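You operate a simulated robot arm through the tools that you are given. There is no shell and no other tool. Be economical: measure what you need, move in short steps, check, and stop when the job is done.

You are at the controls of a simulated robot arm. One attempt, no reset.

JOB
Bring the air line back up to 6 bar and open the blue valve last.
Fine: first shut the oiler cap and the filter drain, then open the red valve and set the line gauge by the regulator; the other branch valves stay shut.

It is judged by the outcome, as a careful person would: the job done as asked, and still so three seconds after it is handed in. It fails if anything else is knocked over, pushed out of place, dropped, spilled or broken. A push-on lid holds only when it is set on centred and level and pressed home; a screw cap is set on level and turned clockwise until tight.

ROBOT AND FRAMES
A 7-joint arm with a two-finger parallel gripper, fixed in place. Base frame: the origin is at the foot of the arm, x ahead of it, y to its left, z up. Readings come in mm, rad, newtons and seconds.
Its first joint turns from -2.897 to 2.897 rad. Payload 4.4 kg.
The tool frame sits at the grasp point between the pads (the TCP): z along the fingers, y along the line on which they close. The tips reach 23 mm beyond it. The gripper opens to 94 mm. The fingers are 38 mm wide and 10 mm thick; the gripper's body (54 by 96 mm) begins 39 mm behind the TCP.
Orientation is that of the tool frame in the base frame, as [roll, pitch, yaw] about the fixed x, y, z axes, in that order (R = Rz(yaw) Ry(pitch) Rx(roll)). With the fingers straight down and closing along the base's y, the tool's x points along the base's -x, its y along +y and its z along -z.

CONTROLS
- The arm moves only by the tool servo_tool. Its argument "commands" is a list of rows, each a list of 3 entries, a list of its own where there are three numbers: the shift along the tool's x, y, z in units of 250 mm (1.0 is 250 mm), then the turn, a rotation vector about the tool's x, y, z in units of 180 degrees (1.0 is 180 degrees), then the gripper command, from -1 (shut) to 1 (fully open), values between in proportion. In form: [[[x, y, z], [rx, ry, rz], hand], ...]. A call has 1 to 20 rows; each row is the pose to reach, as a shift and turn from the pose commanded when the call began, along the tool's axes at that moment. A call with a number of a shift or a turn outside -1 to 1 is refused whole. Rows are played at 5 a second. More than 50 mm and 0.15 rad between two rows, or a gripper value outside its range, and nothing of the call is played. A pose out of reach is approached as far as the arm can. The call stops where the force on the tool passes 90 N (or 10 N more than at its start, if that is more) or the arm is blocked; 0.2 s more then pass. The fingers move at their own pace (about 72 mm/s each) and stop on an object; they squeeze with about 42 N. The grip force told is the motor's: it shows also when the fingers shut on nothing. Time passes only in rows, and 0.2 s behind the last, so rows that repeat a pose let the fingers close. It gives the time, the measured TCP pose, the force on the tool (base axes), the opening and the grip force at its end, in the units of the frame above (readings bear some noise), and new pictures: "pictures" is both (left out), scene, wrist or none.
- Cameras (640 x 400 px; columns grow to the right, rows downward): "scene" is fixed at [220, -499.4, 1759]; the picture's right is [0.43, -0.90, 0.00], its down [-0.55, -0.26, -0.79] and it looks along [0.71, 0.34, -0.61] (base axes); focal length 313 px, centre (320, 200). "wrist" rides on the gripper at [86, 16, -75] in the tool frame; the picture's right is [-0.18, 0.98, 0.00], its down [-0.58, -0.11, -0.81] and it looks along [-0.79, -0.15, 0.59] (tool axes); focal length 243 px, centre (320, 200). There is no depth. A picture from a camera that has moved, and an enlarged one, comes with that camera's place and axes in the base frame and with its lens.
- inspect(camera, box): a new picture of the part [left, top, right, bottom] of that camera's present view, enlarged. No time passes.
- hand_in(): hands the job in; it is judged then, once.

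Go step by step. Nothing tells you positions but the pictures and the camera data: compare them with the known pose of the tool, close in by small moves and look again before you grip or let go. The budget is 120 turns and 170 pictures, counting those below and the enlarged ones. Unless the task says otherwise, let go and move clear before handing in, and close with one line.

The tools are called after ">>>" as name(argument=value, ...) on one line, values as JSON. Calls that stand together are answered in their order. servo_tool: Moves the arm, as the interface text tells. Its arguments: {"type":"object","properties":{"commands":{"type":"array"},"pictures":{"type":"string","enum":["both","scene","wrist","none"]}},"required":["commands"]} The other tools are called the same way: inspect (camera, box) takes an enlarged picture of a part of a camera's view; hand_in () hands the job in.

At the start:

```text
time: 0.0
tool_pos: [680.9, 82.5, 1360.9]
orientation: [3.141, -0.001, -3.14]
wrist_force: [-1.2, 0.5, -0.4]
finger_gap: 94.0
grip_force: 0.0
```

scene: 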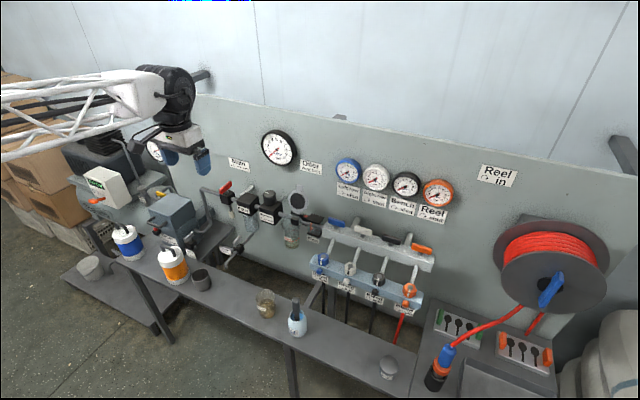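
wrist: 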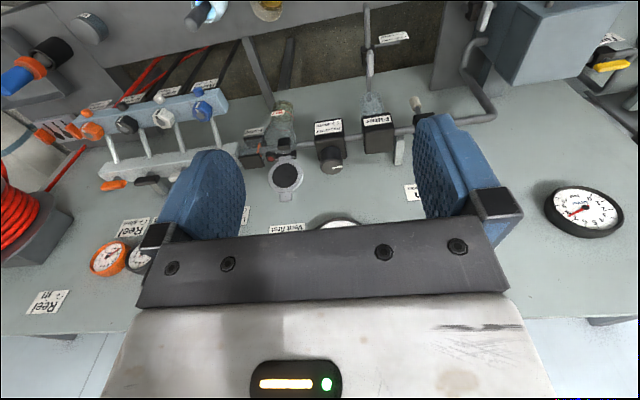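

I see an air line with a red valve, filter, regulator and oiler on a wall panel, with branch valves to the right. I'll enlarge the pictures to read the details first.

>>> inspect(camera="scene", box=[190, 160, 350, 260])

>>> inspect(camera="scene", box=[300, 200, 460, 300])

>>> inspect(camera="scene", box=[60, 120, 260, 245])

>>> inspect(camera="wrist", box=[220, 60, 440, 220])

>>> inspect(camera="scene", box=[220, 120, 460, 270])

>>> inspect(camera="scene", box=[80, 210, 420, 390])

```text
4.00 times, centred on (270, 210) of scene
camera zoom: at [220.0, -499.4, 1759.0], right [0.43, -0.9, 0.0], down [-0.55, -0.26, -0.79], along [0.71, 0.34, -0.61], focal length 1254 px, centre (520, 160)
```

zoom: 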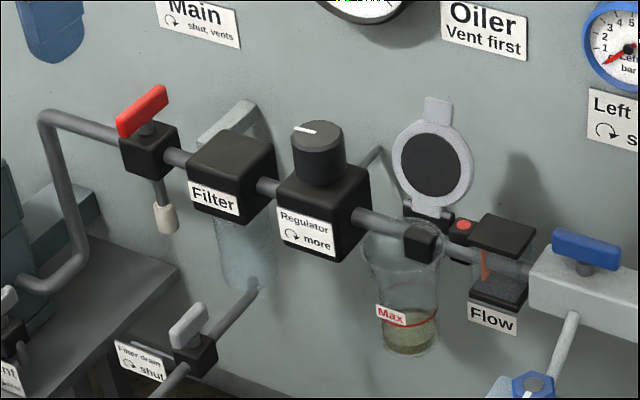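

```text
4.00 times, centred on (380, 250) of scene
camera zoom: at [220.0, -499.4, 1759.0], right [0.43, -0.9, 0.0], down [-0.55, -0.26, -0.79], along [0.71, 0.34, -0.61], focal length 1254 px, centre (80, 0)
```

zoom: 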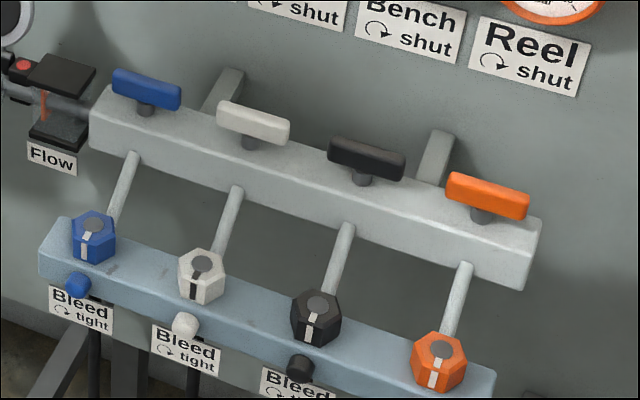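

```text
3.20 times, centred on (160, 182) of scene
camera zoom: at [220.0, -499.4, 1759.0], right [0.43, -0.9, 0.0], down [-0.55, -0.26, -0.79], along [0.71, 0.34, -0.61], focal length 1003 px, centre (832, 256)
```

zoom: 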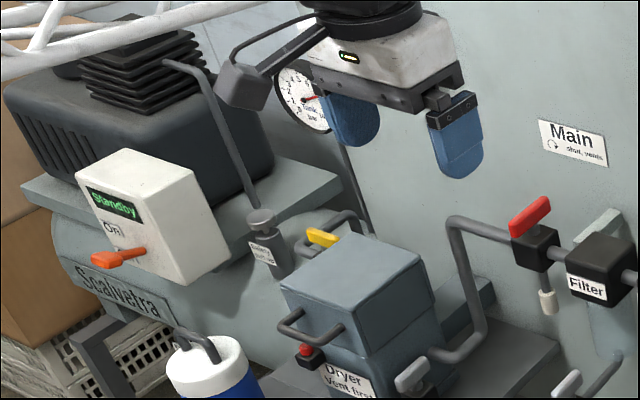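

```text
2.50 times, centred on (330, 140) of wrist
camera zoom: at [594.7, 99.1, 1436.6], right [0.18, 0.98, 0.0], down [0.58, -0.11, 0.81], along [0.79, -0.15, -0.59], focal length 606 px, centre (295, 350)
```

zoom: 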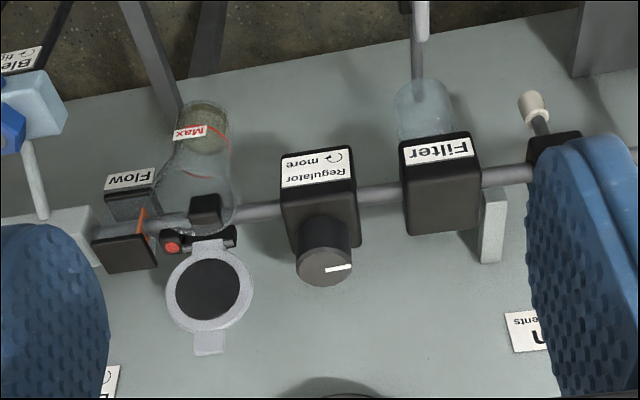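

```text
2.67 times, centred on (340, 195) of scene
camera zoom: at [220.0, -499.4, 1759.0], right [0.43, -0.9, 0.0], down [-0.55, -0.26, -0.79], along [0.71, 0.34, -0.61], focal length 836 px, centre (267, 213)
```

zoom: 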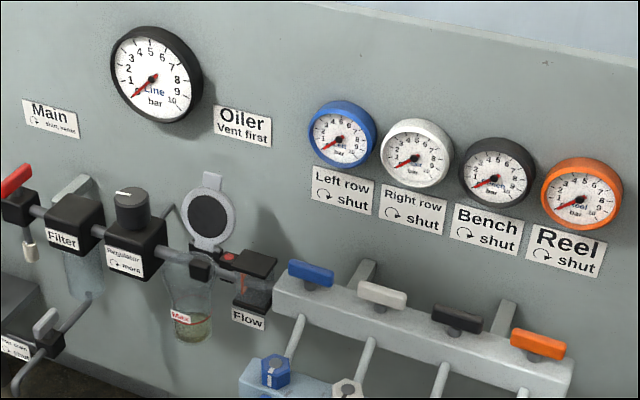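

```text
1.88 times, centred on (250, 300) of scene
camera zoom: at [220.0, -499.4, 1759.0], right [0.43, -0.9, 0.0], down [-0.55, -0.26, -0.79], along [0.71, 0.34, -0.61], focal length 590 px, centre (452, 12)
```

zoom: 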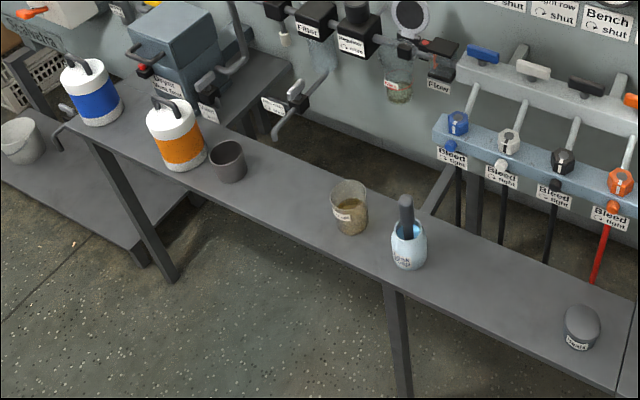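

The regulator knob triangulates to about (958, 55, 1087) and its axis is vertical. Next I'll back off and shift left to see the red valve, the drain and the oiler lid with the wrist camera.

>>> servo_tool(commands=[[[0.16, 0.1, 0.05], [0, 0, 0], 1], [[0.32, 0.2, 0.1], [0, 0, 0], 1], [[0.48, 0.3, 0.15], [0, 0, 0], 1], [[0.48, 0.4, 0.2], [0, 0, 0], 1], [[0.48, 0.4, 0.2], [0, 0, 0], 1]])

```text
time: 1.2
tool_pos: [560.1, 183.3, 1311.3]
orientation: [-3.141, 0.0, -3.141]
wrist_force: [-0.4, -0.3, 0.5]
finger_gap: 94.1
grip_force: 0.1
camera wrist: at [473.3, 200.1, 1386.5], right [0.18, 0.98, 0.0], down [0.58, -0.11, 0.81], along [0.79, -0.15, -0.59], focal length 243 px, centre (320, 200)
```

scene: 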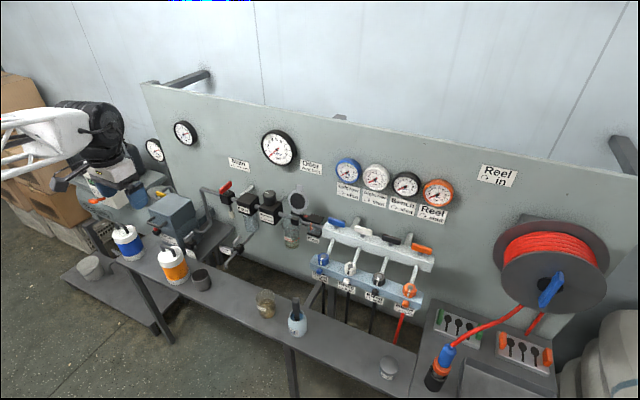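
wrist: 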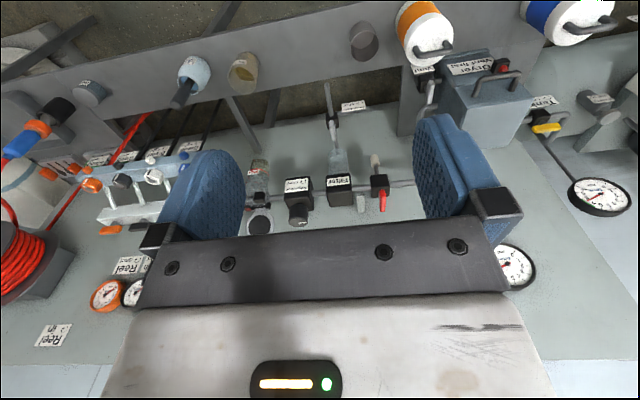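

>>> inspect(camera="wrist", box=[240, 80, 440, 240])

>>> inspect(camera="scene", box=[140, 110, 300, 210])

>>> inspect(camera="wrist", box=[400, 40, 640, 220])

>>> inspect(camera="scene", box=[140, 200, 260, 275])

```text
2.50 times, centred on (340, 160) of wrist
camera zoom: at [473.3, 200.1, 1386.5], right [0.18, 0.98, 0.0], down [0.58, -0.11, 0.81], along [0.79, -0.15, -0.59], focal length 606 px, centre (270, 300)
```

zoom: 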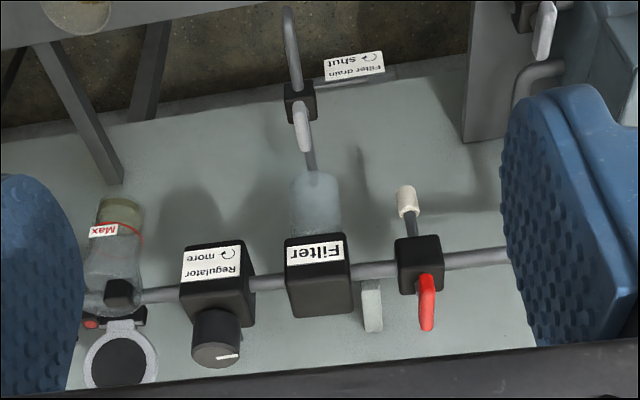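

```text
4.00 times, centred on (220, 160) of scene
camera zoom: at [220.0, -499.4, 1759.0], right [0.43, -0.9, 0.0], down [-0.55, -0.26, -0.79], along [0.71, 0.34, -0.61], focal length 1254 px, centre (720, 360)
```

zoom: 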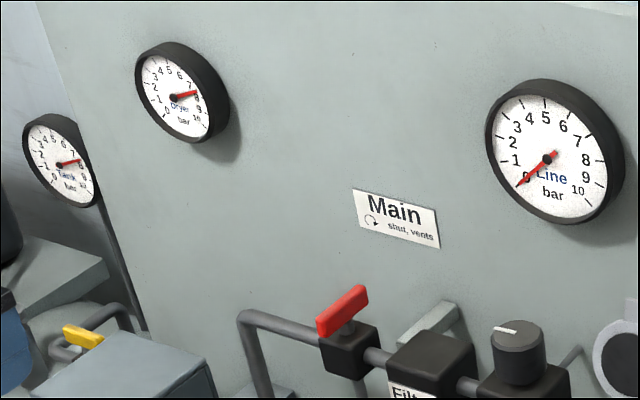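

```text
2.22 times, centred on (520, 130) of wrist
camera zoom: at [473.3, 200.1, 1386.5], right [0.18, 0.98, 0.0], down [0.58, -0.11, 0.81], along [0.79, -0.15, -0.59], focal length 539 px, centre (-124, 356)
```

zoom: 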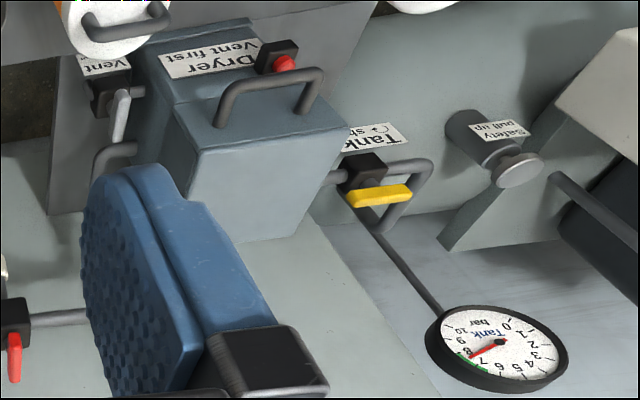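

```text
5.33 times, centred on (200, 238) of scene
camera zoom: at [220.0, -499.4, 1759.0], right [0.43, -0.9, 0.0], down [-0.55, -0.26, -0.79], along [0.71, 0.34, -0.61], focal length 1671 px, centre (960, 0)
```

zoom: 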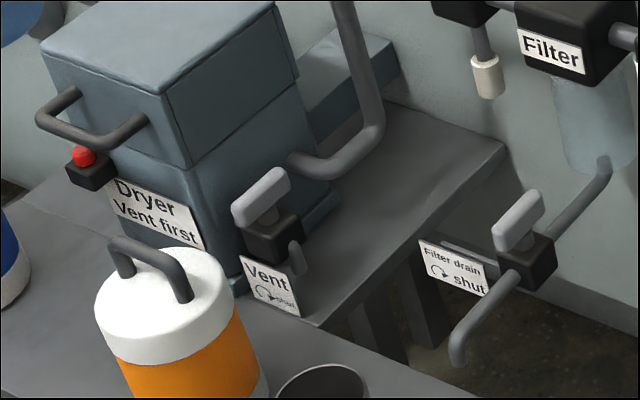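

The tank and dryer are at about 7.5 bar. The red valve is shut (handle across the pipe), the filter drain is open (handle along its pipe) and the oiler lid stands open with its tab at about (992, -50, 1127). I'll take a closer look at the oiler and manifold.

>>> servo_tool(commands=[[[-0.1, -0.15, 0], [0, 0, 0], -1], [[-0.2, -0.3, 0], [0, 0, 0], -1], [[-0.3, -0.45, 0], [0, 0, 0], -1], [[-0.4, -0.6, 0], [0, 0, 0], -1], [[-0.5, -0.75, 0], [0, 0, 0], -1], [[-0.6, -0.9, 0.1], [0, 0, 0], -1], [[-0.64, -0.94, 0.2], [0, 0, 0], -1], [[-0.64, -0.94, 0.2], [0, 0, 0], -1]])

```text
refused: row 6 steps farther than a row can; nothing moved
```

>>> servo_tool(commands=[[[-0.1, -0.15, 0], [0, 0, 0], -1], [[-0.2, -0.3, 0], [0, 0, 0], -1], [[-0.3, -0.45, 0], [0, 0, 0], -1], [[-0.4, -0.6, 0.05], [0, 0, 0], -1], [[-0.5, -0.75, 0.1], [0, 0, 0], -1], [[-0.6, -0.88, 0.15], [0, 0, 0], -1], [[-0.64, -0.94, 0.2], [0, 0, 0], -1], [[-0.64, -0.94, 0.2], [0, 0, 0], -1]])

```text
time: 3.0
tool_pos: [720.6, -53.0, 1258.7]
orientation: [3.141, 0.0, 3.141]
wrist_force: [0.3, 0.3, 0.2]
finger_gap: 0.0
grip_force: 42.4
camera wrist: at [634.1, -35.6, 1334.5], right [0.18, 0.98, 0.0], down [0.58, -0.11, 0.81], along [0.79, -0.15, -0.59], focal length 243 px, centre (320, 200)
```

scene: 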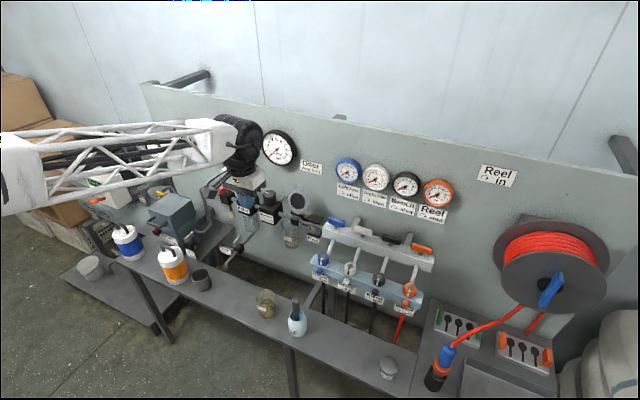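
wrist: 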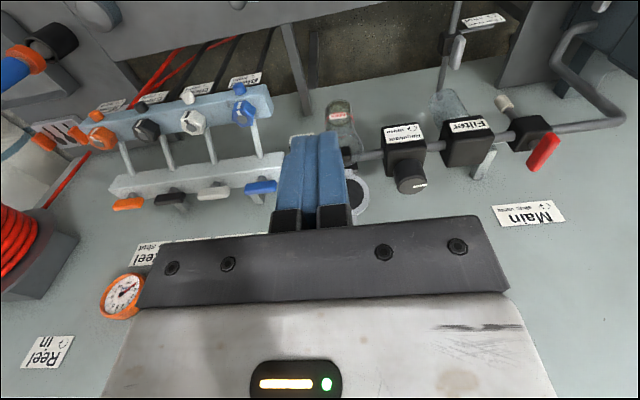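

>>> inspect(camera="wrist", box=[80, 70, 300, 220])

>>> inspect(camera="wrist", box=[320, 70, 580, 230])

>>> inspect(camera="scene", box=[300, 240, 428, 320])

```text
2.67 times, centred on (190, 145) of wrist
camera zoom: at [634.1, -35.6, 1334.5], right [0.18, 0.98, 0.0], down [0.58, -0.11, 0.81], along [0.79, -0.15, -0.59], focal length 647 px, centre (667, 347)
```

zoom: 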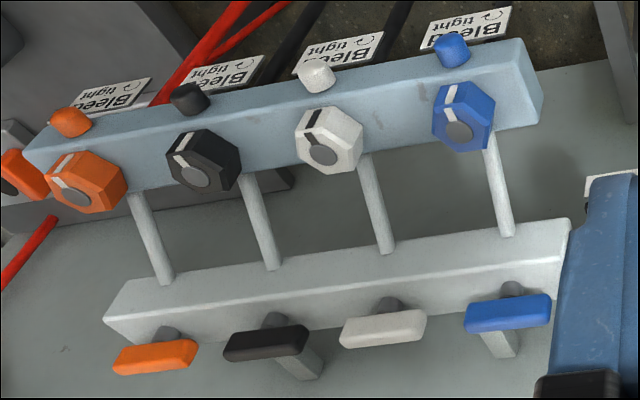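

```text
2.46 times, centred on (450, 150) of wrist
camera zoom: at [634.1, -35.6, 1334.5], right [0.18, 0.98, 0.0], down [0.58, -0.11, 0.81], along [0.79, -0.15, -0.59], focal length 597 px, centre (0, 323)
```

zoom: 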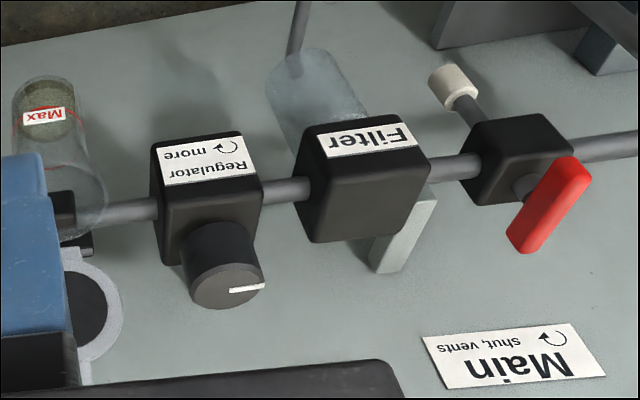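

```text
5.00 times, centred on (364, 280) of scene
camera zoom: at [220.0, -499.4, 1759.0], right [0.43, -0.9, 0.0], down [-0.55, -0.26, -0.79], along [0.71, 0.34, -0.61], focal length 1567 px, centre (100, -200)
```

zoom: 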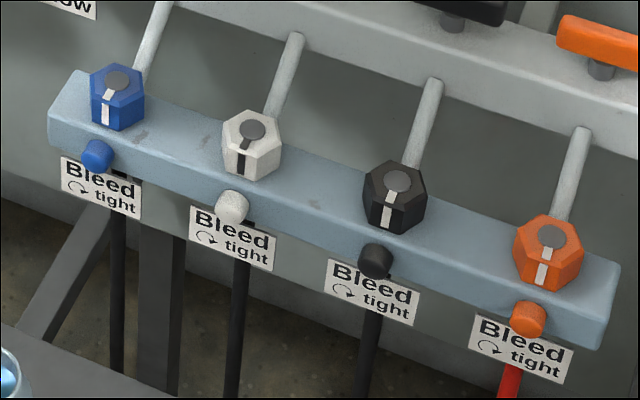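

The four bleeds look alike and tight, and the branch valves are shut. I'll open the fingers to look at the oiler lid between them.

>>> servo_tool(commands=[[[0, 0, 0], [0, 0, 0], 1], [[-0.1, 0, 0], [0, 0, 0], 1], [[-0.2, 0, 0], [0, 0, 0], 1], [[-0.2, 0, 0], [0, 0, 0], 1]], pictures="none")

>>> inspect(camera="wrist", box=[230, 60, 420, 230])

>>> inspect(camera="scene", box=[260, 170, 340, 260])

```text
time: 4.0
tool_pos: [772.2, -53.3, 1260.8]
orientation: [3.141, 0.0, -3.141]
wrist_force: [0.1, 0.4, -0.1]
finger_gap: 94.1
grip_force: 0.2
```

```text
2.35 times, centred on (325, 145) of wrist
camera zoom: at [685.4, -36.4, 1336.7], right [0.18, 0.98, 0.0], down [0.58, -0.11, 0.81], along [0.79, -0.15, -0.59], focal length 571 px, centre (308, 329)
```

zoom: 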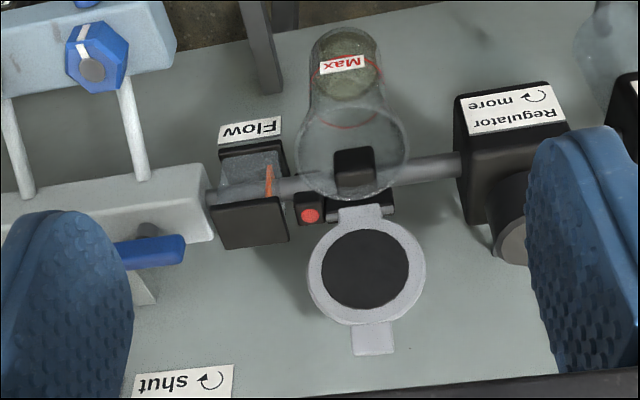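

```text
4.44 times, centred on (300, 215) of scene
camera zoom: at [220.0, -499.4, 1759.0], right [0.43, -0.9, 0.0], down [-0.55, -0.26, -0.79], along [0.71, 0.34, -0.61], focal length 1393 px, centre (409, 133)
```

zoom: 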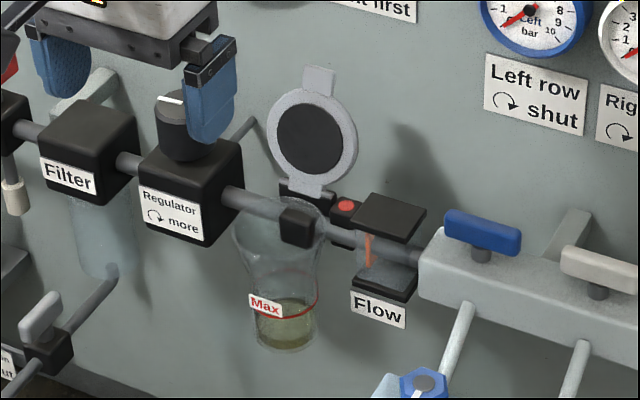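

The lid hinge is at about (960, -50, 1029), its tab tip at about (993, -52, 1132), and the wall at x≈1052. I'll close and tilt the gripper 30° forward, and bring it above and behind the tab.

>>> servo_tool(commands=[[[-0.14, 0, 0.0], [0, -0.0417, 0], -1], [[-0.32, 0, 0.05], [0, -0.0833, 0], -1], [[-0.5, 0, 0.1], [0, -0.125, 0], -1], [[-0.68, 0, 0.16], [0, -0.1667, 0], -1], [[-0.82, 0, 0.22], [0, -0.1667, 0], -1], [[-0.94, 0, 0.264], [0, -0.1667, 0], -1], [[-0.94, 0, 0.264], [0, -0.1667, 0], -1]])

>>> inspect(camera="scene", box=[260, 140, 340, 220])

```text
time: 5.6
tool_pos: [1007.7, -51.7, 1196.8]
orientation: [-3.141, 0.522, -3.141]
wrist_force: [0.2, -0.3, -0.2]
finger_gap: 0.1
grip_force: 42.1
camera wrist: at [895.7, -36.1, 1218.2], right [0.16, 0.98, 0.09], down [0.1, -0.11, 0.99], along [0.98, -0.15, -0.12], focal length 243 px, centre (320, 200)
```

scene: 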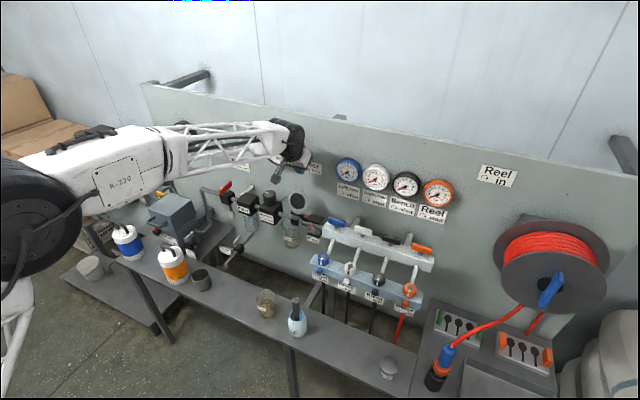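
wrist: 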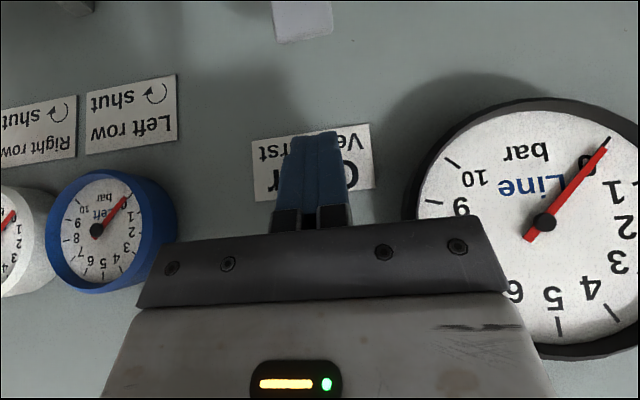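

```text
5.00 times, centred on (300, 180) of scene
camera zoom: at [220.0, -499.4, 1759.0], right [0.43, -0.9, 0.0], down [-0.55, -0.26, -0.79], along [0.71, 0.34, -0.61], focal length 1567 px, centre (420, 300)
```

zoom: 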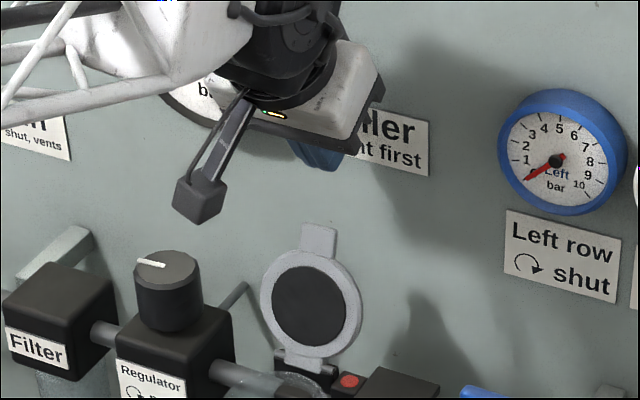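

The finger tips are above and behind the tab. I'll descend 48 mm.

>>> servo_tool(commands=[[[0.032, 0, 0.055], [0, 0, 0], -1], [[0.064, 0, 0.11], [0, 0, 0], -1], [[0.098, 0, 0.17], [0, 0, 0], -1], [[0.098, 0, 0.17], [0, 0, 0], -1]], pictures="wrist")

>>> inspect(camera="scene", box=[260, 150, 340, 230])

```text
time: 6.6
tool_pos: [1006.9, -53.0, 1145.9]
orientation: [3.14, 0.523, -3.14]
wrist_force: [-0.5, -0.3, -0.1]
finger_gap: 0.0
grip_force: 41.7
camera wrist: at [894.3, -36.2, 1167.5], right [0.16, 0.98, 0.09], down [0.1, -0.11, 0.99], along [0.98, -0.15, -0.12], focal length 243 px, centre (320, 200)
```

wrist: 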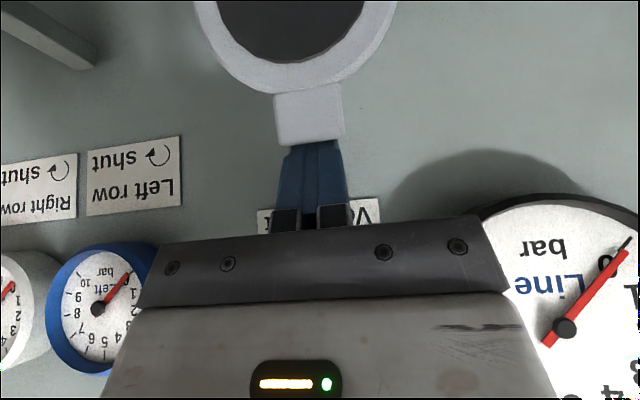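

```text
5.00 times, centred on (300, 190) of scene
camera zoom: at [220.0, -499.4, 1759.0], right [0.43, -0.9, 0.0], down [-0.55, -0.26, -0.79], along [0.71, 0.34, -0.61], focal length 1567 px, centre (420, 250)
```

zoom: 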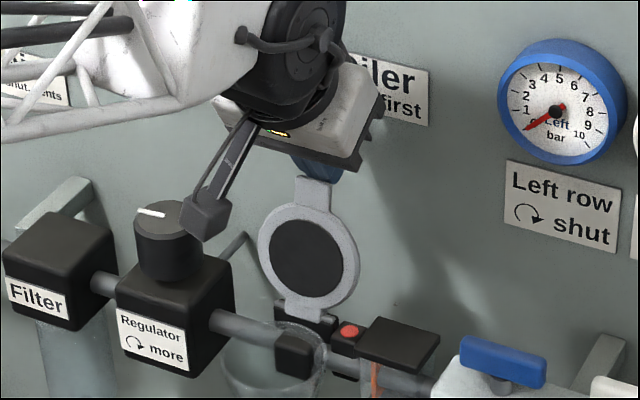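

The tips are behind the tab. I'll pull it forward, toward the robot.

>>> servo_tool(commands=[[[0.05, 0, -0.029], [0, 0, 0], -1], [[0.1, 0, -0.058], [0, 0, 0], -1], [[0.15, 0, -0.085], [0, 0, 0], -1], [[0.205, 0, -0.11], [0, 0, 0], -1], [[0.26, 0, -0.125], [0, 0, 0], -1], [[0.342, 0, -0.128], [0, 0, 0], -1], [[0.342, 0, -0.128], [0, 0, 0], -1]], pictures="wrist")

>>> inspect(camera="scene", box=[240, 150, 340, 250])

```text
time: 8.2
tool_pos: [916.6, -52.5, 1132.5]
orientation: [-3.141, 0.525, 3.141]
wrist_force: [-0.9, 0.2, 0.6]
finger_gap: 0.1
grip_force: 42.3
camera wrist: at [804.2, -35.4, 1153.1], right [0.16, 0.98, 0.09], down [0.1, -0.11, 0.99], along [0.98, -0.15, -0.12], focal length 243 px, centre (320, 200)
```

wrist: 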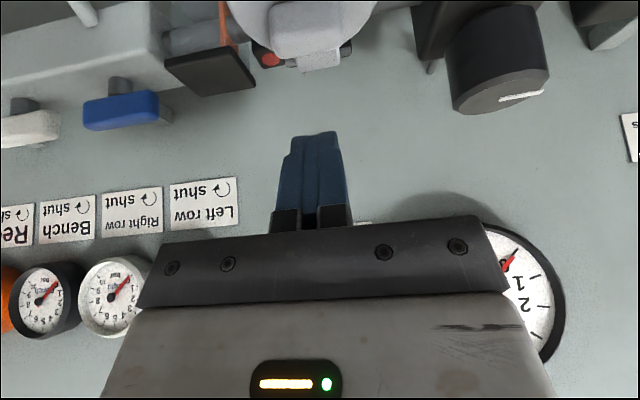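

```text
4.00 times, centred on (290, 200) of scene
camera zoom: at [220.0, -499.4, 1759.0], right [0.43, -0.9, 0.0], down [-0.55, -0.26, -0.79], along [0.71, 0.34, -0.61], focal length 1254 px, centre (440, 200)
```

zoom: 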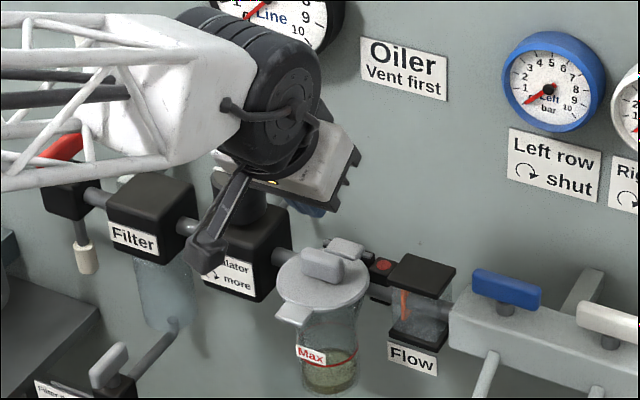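

The lid has swung down onto the bowl. I'll straighten the tool above it, look, and then press it home.

>>> servo_tool(commands=[[[0.0, 0, -0.06], [0, 0.0417, 0], -1], [[0.01, 0, -0.063], [0, 0.0833, 0], -1], [[0.02, 0, -0.063], [0, 0.125, 0], -1], [[0.028, 0, -0.063], [0, 0.1667, 0], -1], [[0.028, 0, -0.063], [0, 0.1667, 0], -1]], pictures="wrist")

>>> inspect(camera="scene", box=[260, 180, 340, 260])

```text
time: 9.4
tool_pos: [902.8, -52.9, 1141.3]
orientation: [-3.14, -0.002, 3.141]
wrist_force: [0.3, -0.4, -0.2]
finger_gap: 0.1
grip_force: 41.9
camera wrist: at [816.4, -35.5, 1217.0], right [0.18, 0.98, 0.0], down [0.58, -0.11, 0.81], along [0.79, -0.15, -0.59], focal length 243 px, centre (320, 200)
```

wrist: 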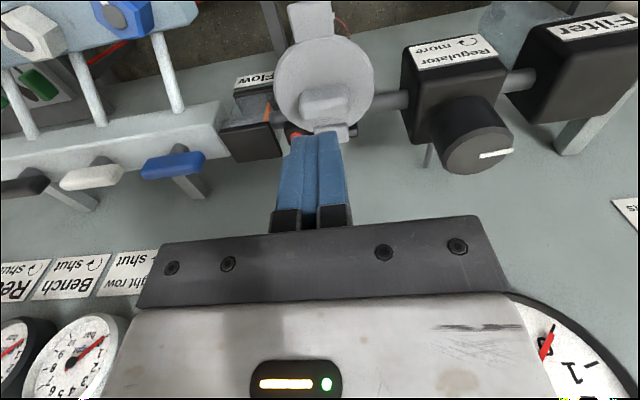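

```text
5.00 times, centred on (300, 220) of scene
camera zoom: at [220.0, -499.4, 1759.0], right [0.43, -0.9, 0.0], down [-0.55, -0.26, -0.79], along [0.71, 0.34, -0.61], focal length 1567 px, centre (420, 100)
```

zoom: 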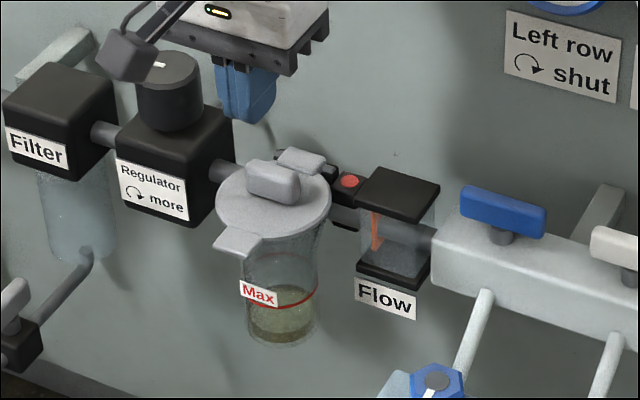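

The lid sits closed and near level. I'll press down on its middle-front in small steps and watch the force.

>>> servo_tool(commands=[[[0.04, 0, 0.12], [0, 0, 0], -1], [[0.04, 0, 0.22], [0, 0, 0], -1], [[0.04, 0, 0.28], [0, 0, 0], -1], [[0.04, 0, 0.3], [0, 0, 0], -1], [[0.04, 0, 0.308], [0, 0, 0], -1], [[0.04, 0, 0.308], [0, 0, 0], -1]], pictures="none")

>>> inspect(camera="scene", box=[260, 180, 340, 260])

```text
time: 10.8
tool_pos: [892.4, -52.4, 1063.6]
orientation: [-3.141, 0.001, 3.141]
wrist_force: [1.3, 0.9, -0.3]
finger_gap: 0.0
grip_force: 42.0
```

```text
5.00 times, centred on (300, 220) of scene
camera zoom: at [220.0, -499.4, 1759.0], right [0.43, -0.9, 0.0], down [-0.55, -0.26, -0.79], along [0.71, 0.34, -0.61], focal length 1567 px, centre (420, 100)
```

zoom: 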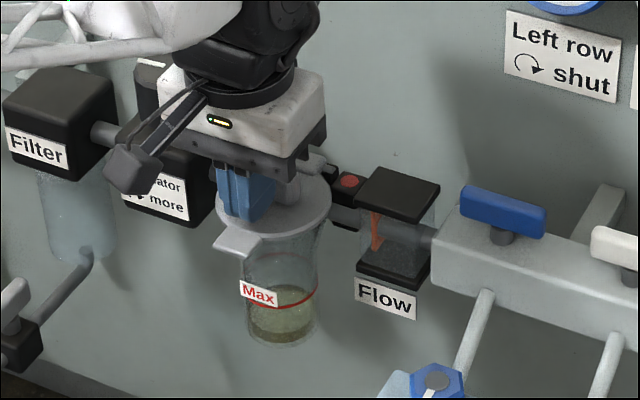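

>>> servo_tool(commands=[[[0, 0, 0.01], [0, 0, 0], -1], [[0, 0, 0.02], [0, 0, 0], -1], [[0, 0, 0.03], [0, 0, 0], -1], [[0, 0, 0.04], [0, 0, 0], -1], [[0, 0, 0.04], [0, 0, 0], -1]], pictures="none")

>>> inspect(camera="scene", box=[260, 180, 340, 260])

```text
time: 12.0
tool_pos: [892.4, -53.0, 1053.6]
orientation: [-3.141, 0.0, -3.141]
wrist_force: [-2.8, -0.5, 3.0]
finger_gap: 0.0
grip_force: 42.2
```

```text
5.00 times, centred on (300, 220) of scene
camera zoom: at [220.0, -499.4, 1759.0], right [0.43, -0.9, 0.0], down [-0.55, -0.26, -0.79], along [0.71, 0.34, -0.61], focal length 1567 px, centre (420, 100)
```

zoom: 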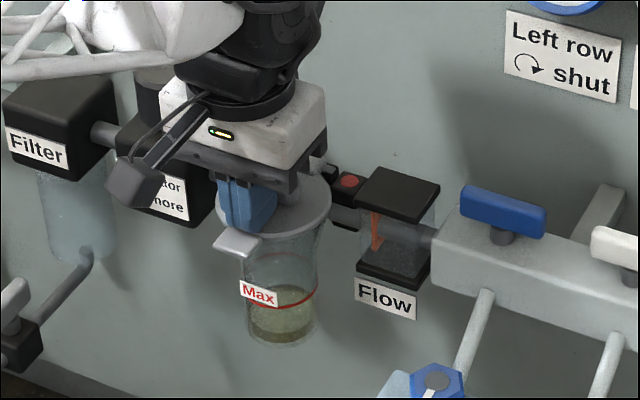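

>>> servo_tool(commands=[[[0, 0, 0.008], [0, 0, 0], -1], [[0, 0, 0.016], [0, 0, 0], -1], [[0, 0, 0.024], [0, 0, 0], -1], [[0, 0, 0.032], [0, 0, 0], -1], [[0, 0, 0.032], [0, 0, 0], -1]], pictures="none")

```text
time: 13.2
tool_pos: [892.1, -52.8, 1052.3]
orientation: [-3.141, 0.008, 3.139]
wrist_force: [-19.1, -13.6, 84.1]
finger_gap: 0.1
grip_force: 42.0
```

It resisted with 84 N at tip z≈1029, so the lid is home. I'll lift off and check.

>>> servo_tool(commands=[[[0, 0, 0.0], [0, 0, 0], -1], [[0.0, 0, -0.1], [0, 0, 0], -1], [[0.1, 0.0, -0.25], [0, 0, 0], -1], [[0.2, 0, -0.4], [0, 0, 0], -1], [[0.3, 0, -0.55], [0, 0, 0], 1], [[0.45, 0.05, -0.6], [0, 0, 0], 1], [[0.6, 0.15, -0.6], [0, 0, 0], 1], [[0.6, 0.15, -0.6], [0, 0, 0], 1]], pictures="wrist")

>>> inspect(camera="scene", box=[260, 180, 340, 260])

>>> inspect(camera="wrist", box=[200, 50, 420, 200])

```text
time: 15.0
tool_pos: [742.2, -15.2, 1197.6]
orientation: [3.141, -0.001, -3.141]
wrist_force: [-0.1, 0.1, -0.2]
finger_gap: 94.0
grip_force: 0.0
camera wrist: at [656.3, 2.1, 1272.2], right [0.18, 0.98, 0.0], down [0.58, -0.11, 0.81], along [0.79, -0.15, -0.59], focal length 243 px, centre (320, 200)
```

wrist: 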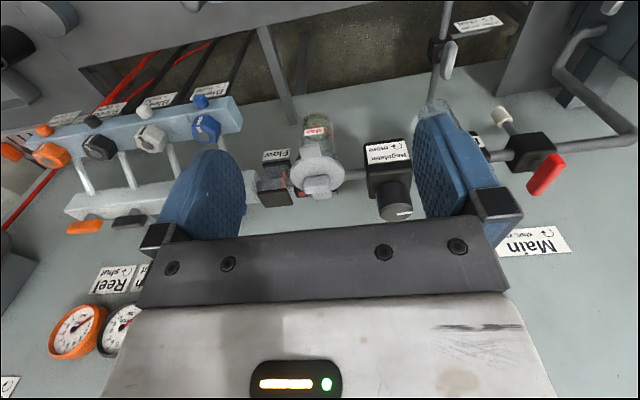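

```text
5.00 times, centred on (300, 220) of scene
camera zoom: at [220.0, -499.4, 1759.0], right [0.43, -0.9, 0.0], down [-0.55, -0.26, -0.79], along [0.71, 0.34, -0.61], focal length 1567 px, centre (420, 100)
```

zoom: 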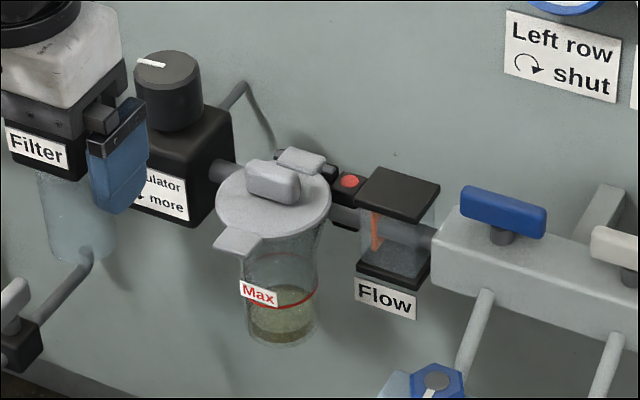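

```text
2.67 times, centred on (310, 125) of wrist
camera zoom: at [656.3, 2.1, 1272.2], right [0.18, 0.98, 0.0], down [0.58, -0.11, 0.81], along [0.79, -0.15, -0.59], focal length 647 px, centre (347, 400)
```

zoom: 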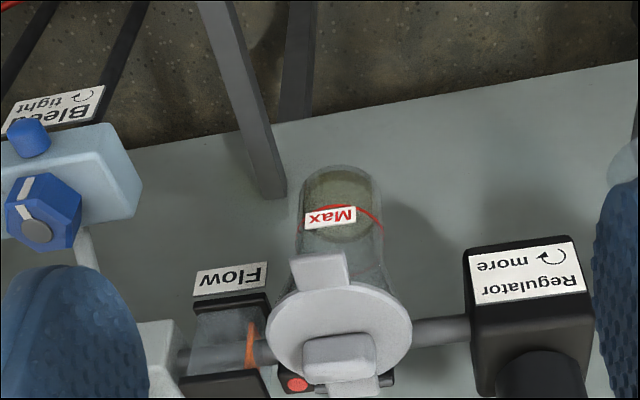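

The lid is shut. Next is the filter drain: its handle is at about (854, 160, 890), lying along x, and I need to turn it a quarter turn clockwise. I'll move above it.

>>> servo_tool(commands=[[[0, 0.18, 0], [0, 0, 0], 1], [[0, 0.36, 0], [0, 0, 0], 1], [[0, 0.54, 0], [0, 0, 0], 1], [[-0.05, 0.7, 0.04], [0, 0, 0], 1], [[-0.2, 0.7, 0.14], [0, 0, 0], 1], [[-0.33, 0.7, 0.26], [0, 0, 0], 1], [[-0.44, 0.7, 0.39], [0, 0, 0], 0.2], [[-0.44, 0.7, 0.55], [0, 0, 0], 0.2], [[-0.44, 0.7, 0.7], [0, 0, 0], 0.2], [[-0.44, 0.7, 0.8], [0, 0, 0], 0.2], [[-0.44, 0.7, 0.8], [0, 0, 0], 0.2]])

>>> inspect(camera="scene", box=[190, 180, 280, 270])

```text
time: 17.4
tool_pos: [851.0, 159.7, 995.6]
orientation: [3.141, 0.0, 3.141]
wrist_force: [1.1, -0.4, -0.6]
finger_gap: 56.4
grip_force: 0.0
camera wrist: at [764.5, 175.6, 1071.8], right [0.18, 0.98, 0.0], down [0.58, -0.11, 0.81], along [0.79, -0.15, -0.59], focal length 243 px, centre (320, 200)
```

scene: 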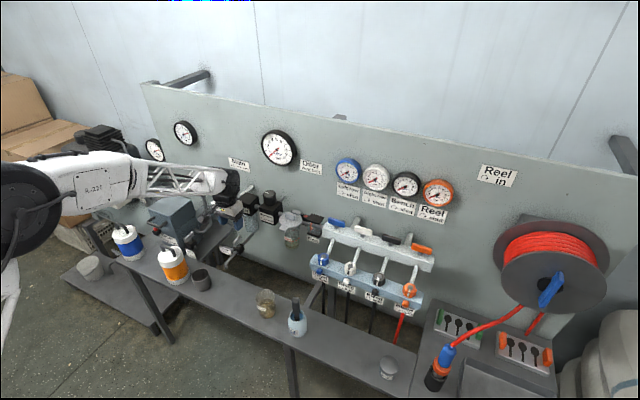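
wrist: 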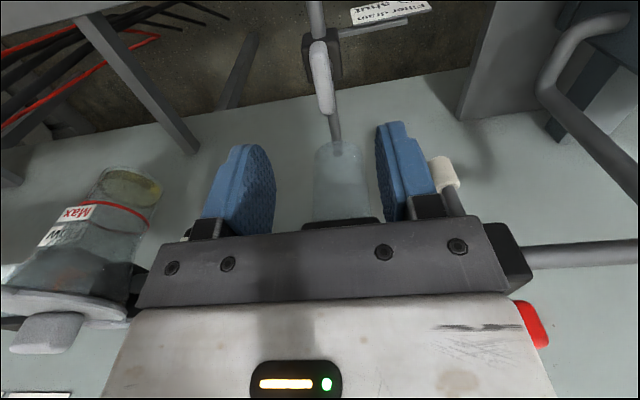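

```text
4.44 times, centred on (235, 225) of scene
camera zoom: at [220.0, -499.4, 1759.0], right [0.43, -0.9, 0.0], down [-0.55, -0.26, -0.79], along [0.71, 0.34, -0.61], focal length 1393 px, centre (698, 89)
```

zoom: 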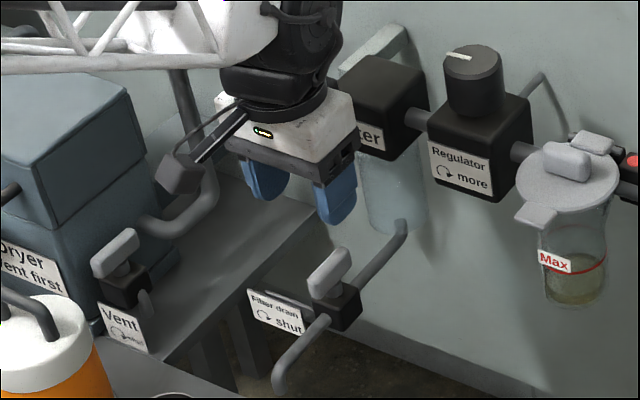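

The handle centre is at about (857, 160, 892). I'll descend with the fingers straddling it.

>>> servo_tool(commands=[[[-0.01, 0, 0.15], [0, 0, 0], 0.2], [[-0.024, 0.002, 0.28], [0, 0, 0], 0.2], [[-0.024, 0.002, 0.35], [0, 0, 0], 0.2], [[-0.024, 0.002, 0.393], [0, 0, 0], 0.2], [[-0.024, 0.002, 0.393], [0, 0, 0], 0.2]], pictures="wrist")

>>> inspect(camera="scene", box=[190, 200, 280, 290])

```text
time: 18.6
tool_pos: [858.7, 159.0, 898.0]
orientation: [3.14, 0.001, 3.141]
wrist_force: [-0.2, 0.5, -0.4]
finger_gap: 56.4
grip_force: 0.0
camera wrist: at [771.4, 176.5, 973.9], right [0.18, 0.98, 0.0], down [0.58, -0.11, 0.81], along [0.79, -0.15, -0.59], focal length 243 px, centre (320, 200)
```

wrist: 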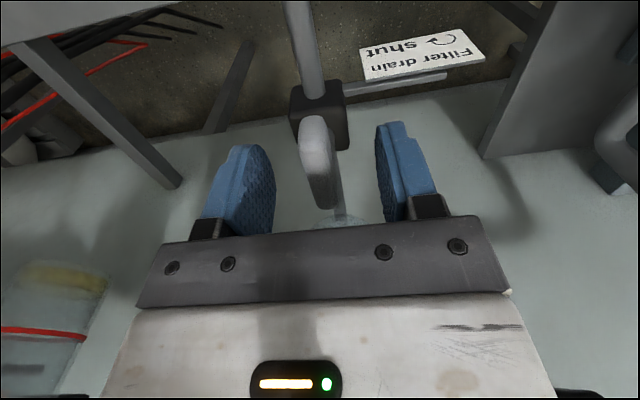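

```text
4.44 times, centred on (235, 245) of scene
camera zoom: at [220.0, -499.4, 1759.0], right [0.43, -0.9, 0.0], down [-0.55, -0.26, -0.79], along [0.71, 0.34, -0.61], focal length 1393 px, centre (698, 0)
```

zoom: 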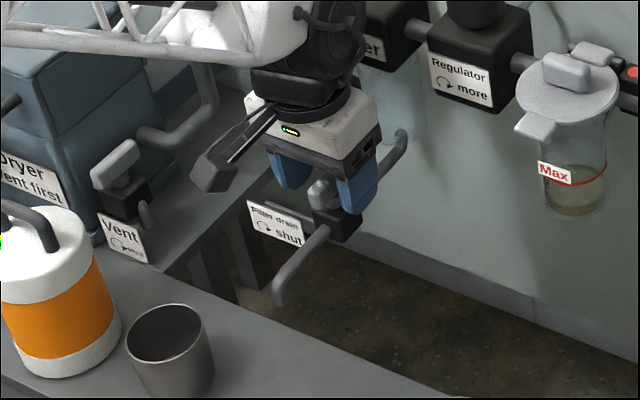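

The handle is between the pads. I'll close the grip.

>>> servo_tool(commands=[[[0, 0, 0], [0, 0, 0], -1], [[0, 0, 0], [0, 0, 0], -1], [[0, 0, 0], [0, 0, 0], -1]], pictures="none")

```text
time: 19.4
tool_pos: [858.0, 160.0, 899.2]
orientation: [3.141, -0.001, 3.141]
wrist_force: [0.6, -1.3, -2.1]
finger_gap: 12.9
grip_force: 44.8
```

>>> servo_tool(commands=[[[0, 0, 0], [0, 0, 0.04], -1], [[0, 0, 0], [0, 0, 0.08], -1], [[0, 0, 0], [0, 0, 0.12], -1], [[0, 0, 0], [0, 0, 0.16], -1], [[0, 0, 0], [0, 0, 0.2], -1], [[0, 0, 0], [0, 0, 0.24], -1], [[0, 0, 0], [0, 0, 0.24], -1]], pictures="none")

>>> inspect(camera="scene", box=[190, 200, 280, 290])

```text
time: 21.0
tool_pos: [860.1, 162.2, 899.8]
orientation: [3.139, -0.001, 2.387]
wrist_force: [13.9, 20.5, 2.5]
finger_gap: 12.7
grip_force: 44.7
```

```text
4.44 times, centred on (235, 245) of scene
camera zoom: at [220.0, -499.4, 1759.0], right [0.43, -0.9, 0.0], down [-0.55, -0.26, -0.79], along [0.71, 0.34, -0.61], focal length 1393 px, centre (698, 0)
```

zoom: 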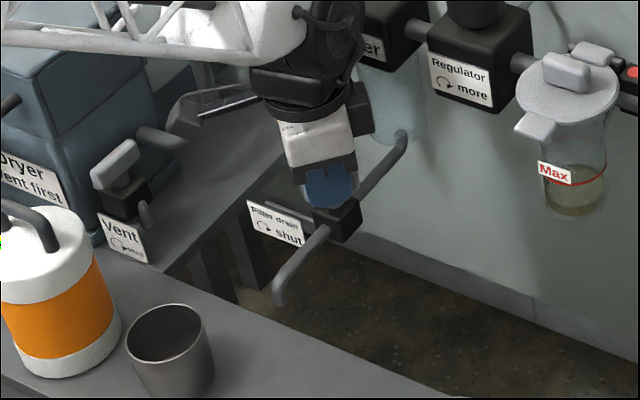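

It's turning well. I'll ease the lateral load slightly and continue the turn.

>>> servo_tool(commands=[[[0.002, 0.014, 0], [0, 0, 0.04], -1], [[0.002, 0.014, 0], [0, 0, 0.08], -1], [[0.002, 0.014, 0], [0, 0, 0.12], -1], [[0.002, 0.014, 0], [0, 0, 0.16], -1], [[0.002, 0.014, 0], [0, 0, 0.2], -1], [[0.002, 0.014, 0], [0, 0, 0.24], -1], [[0.002, 0.014, 0], [0, 0, 0.26], -1], [[0.002, 0.014, 0], [0, 0, 0.26], -1]])

>>> inspect(camera="scene", box=[190, 200, 280, 290])

```text
time: 22.8
tool_pos: [860.2, 163.6, 896.6]
orientation: [-3.139, -0.002, 1.569]
wrist_force: [-36.6, -25.9, -11.6]
finger_gap: 12.9
grip_force: 45.1
camera wrist: at [876.1, 250.3, 972.3], right [0.98, -0.18, 0.0], down [-0.11, -0.58, 0.81], along [-0.15, -0.79, -0.59], focal length 243 px, centre (320, 200)
```

scene: 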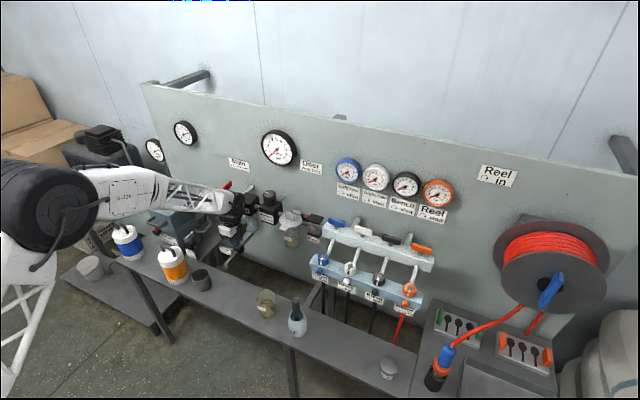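
wrist: 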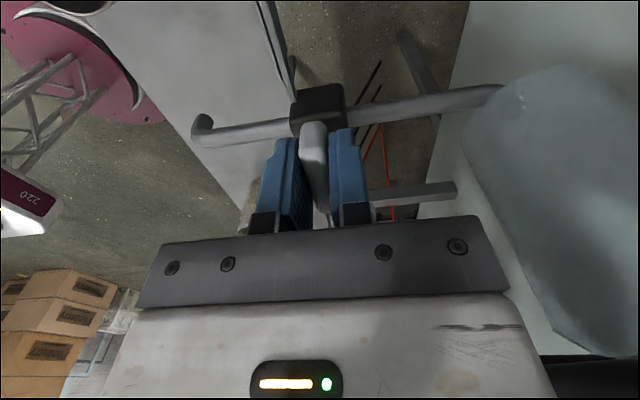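

```text
4.44 times, centred on (235, 245) of scene
camera zoom: at [220.0, -499.4, 1759.0], right [0.43, -0.9, 0.0], down [-0.55, -0.26, -0.79], along [0.71, 0.34, -0.61], focal length 1393 px, centre (698, 0)
```

zoom: 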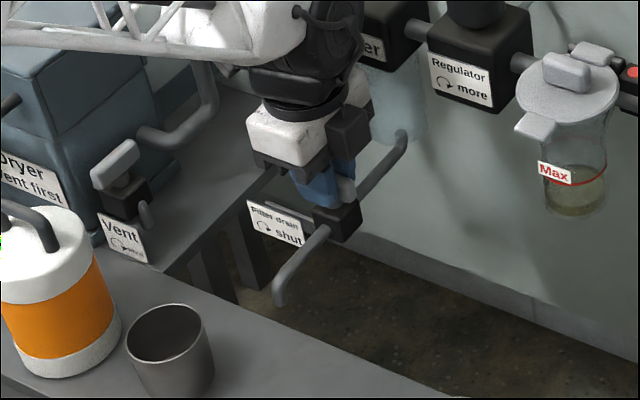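

The handle is now across its pipe and against its stop, so the drain is shut. I'll release and rise straight up.

>>> servo_tool(commands=[[[0, 0, 0], [0, 0, 0], 0.2], [[0, 0, 0], [0, 0, 0], 0.2], [[0, 0, -0.1], [0, 0, 0], 0.2], [[0, 0, -0.28], [0, 0, 0], 0.2], [[0, 0, -0.46], [0, 0, 0], 0.2], [[0, 0.0, -0.5], [0, 0, 0], 0.2]])

>>> inspect(camera="scene", box=[190, 180, 280, 270])

```text
time: 24.2
tool_pos: [860.9, 162.2, 1023.7]
orientation: [-3.141, 0.0, 1.57]
wrist_force: [0.0, -0.1, 0.5]
finger_gap: 56.5
grip_force: 0.0
camera wrist: at [875.8, 248.3, 1098.1], right [0.98, -0.18, 0.0], down [-0.11, -0.58, 0.81], along [-0.15, -0.79, -0.59], focal length 243 px, centre (320, 200)
```

scene: 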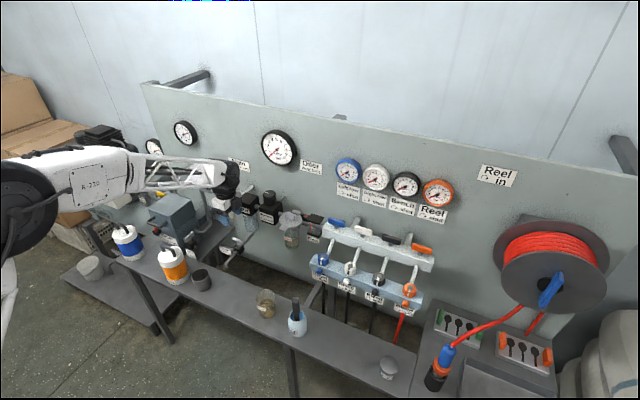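
wrist: 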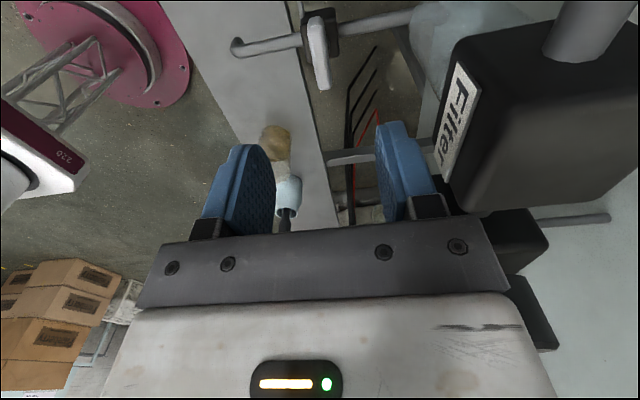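

```text
4.44 times, centred on (235, 225) of scene
camera zoom: at [220.0, -499.4, 1759.0], right [0.43, -0.9, 0.0], down [-0.55, -0.26, -0.79], along [0.71, 0.34, -0.61], focal length 1393 px, centre (698, 89)
```

zoom: 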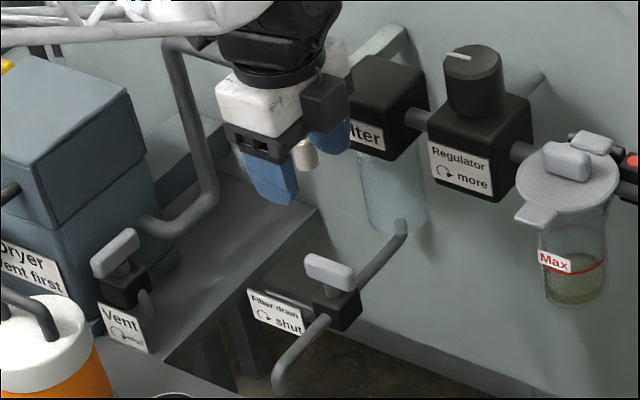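

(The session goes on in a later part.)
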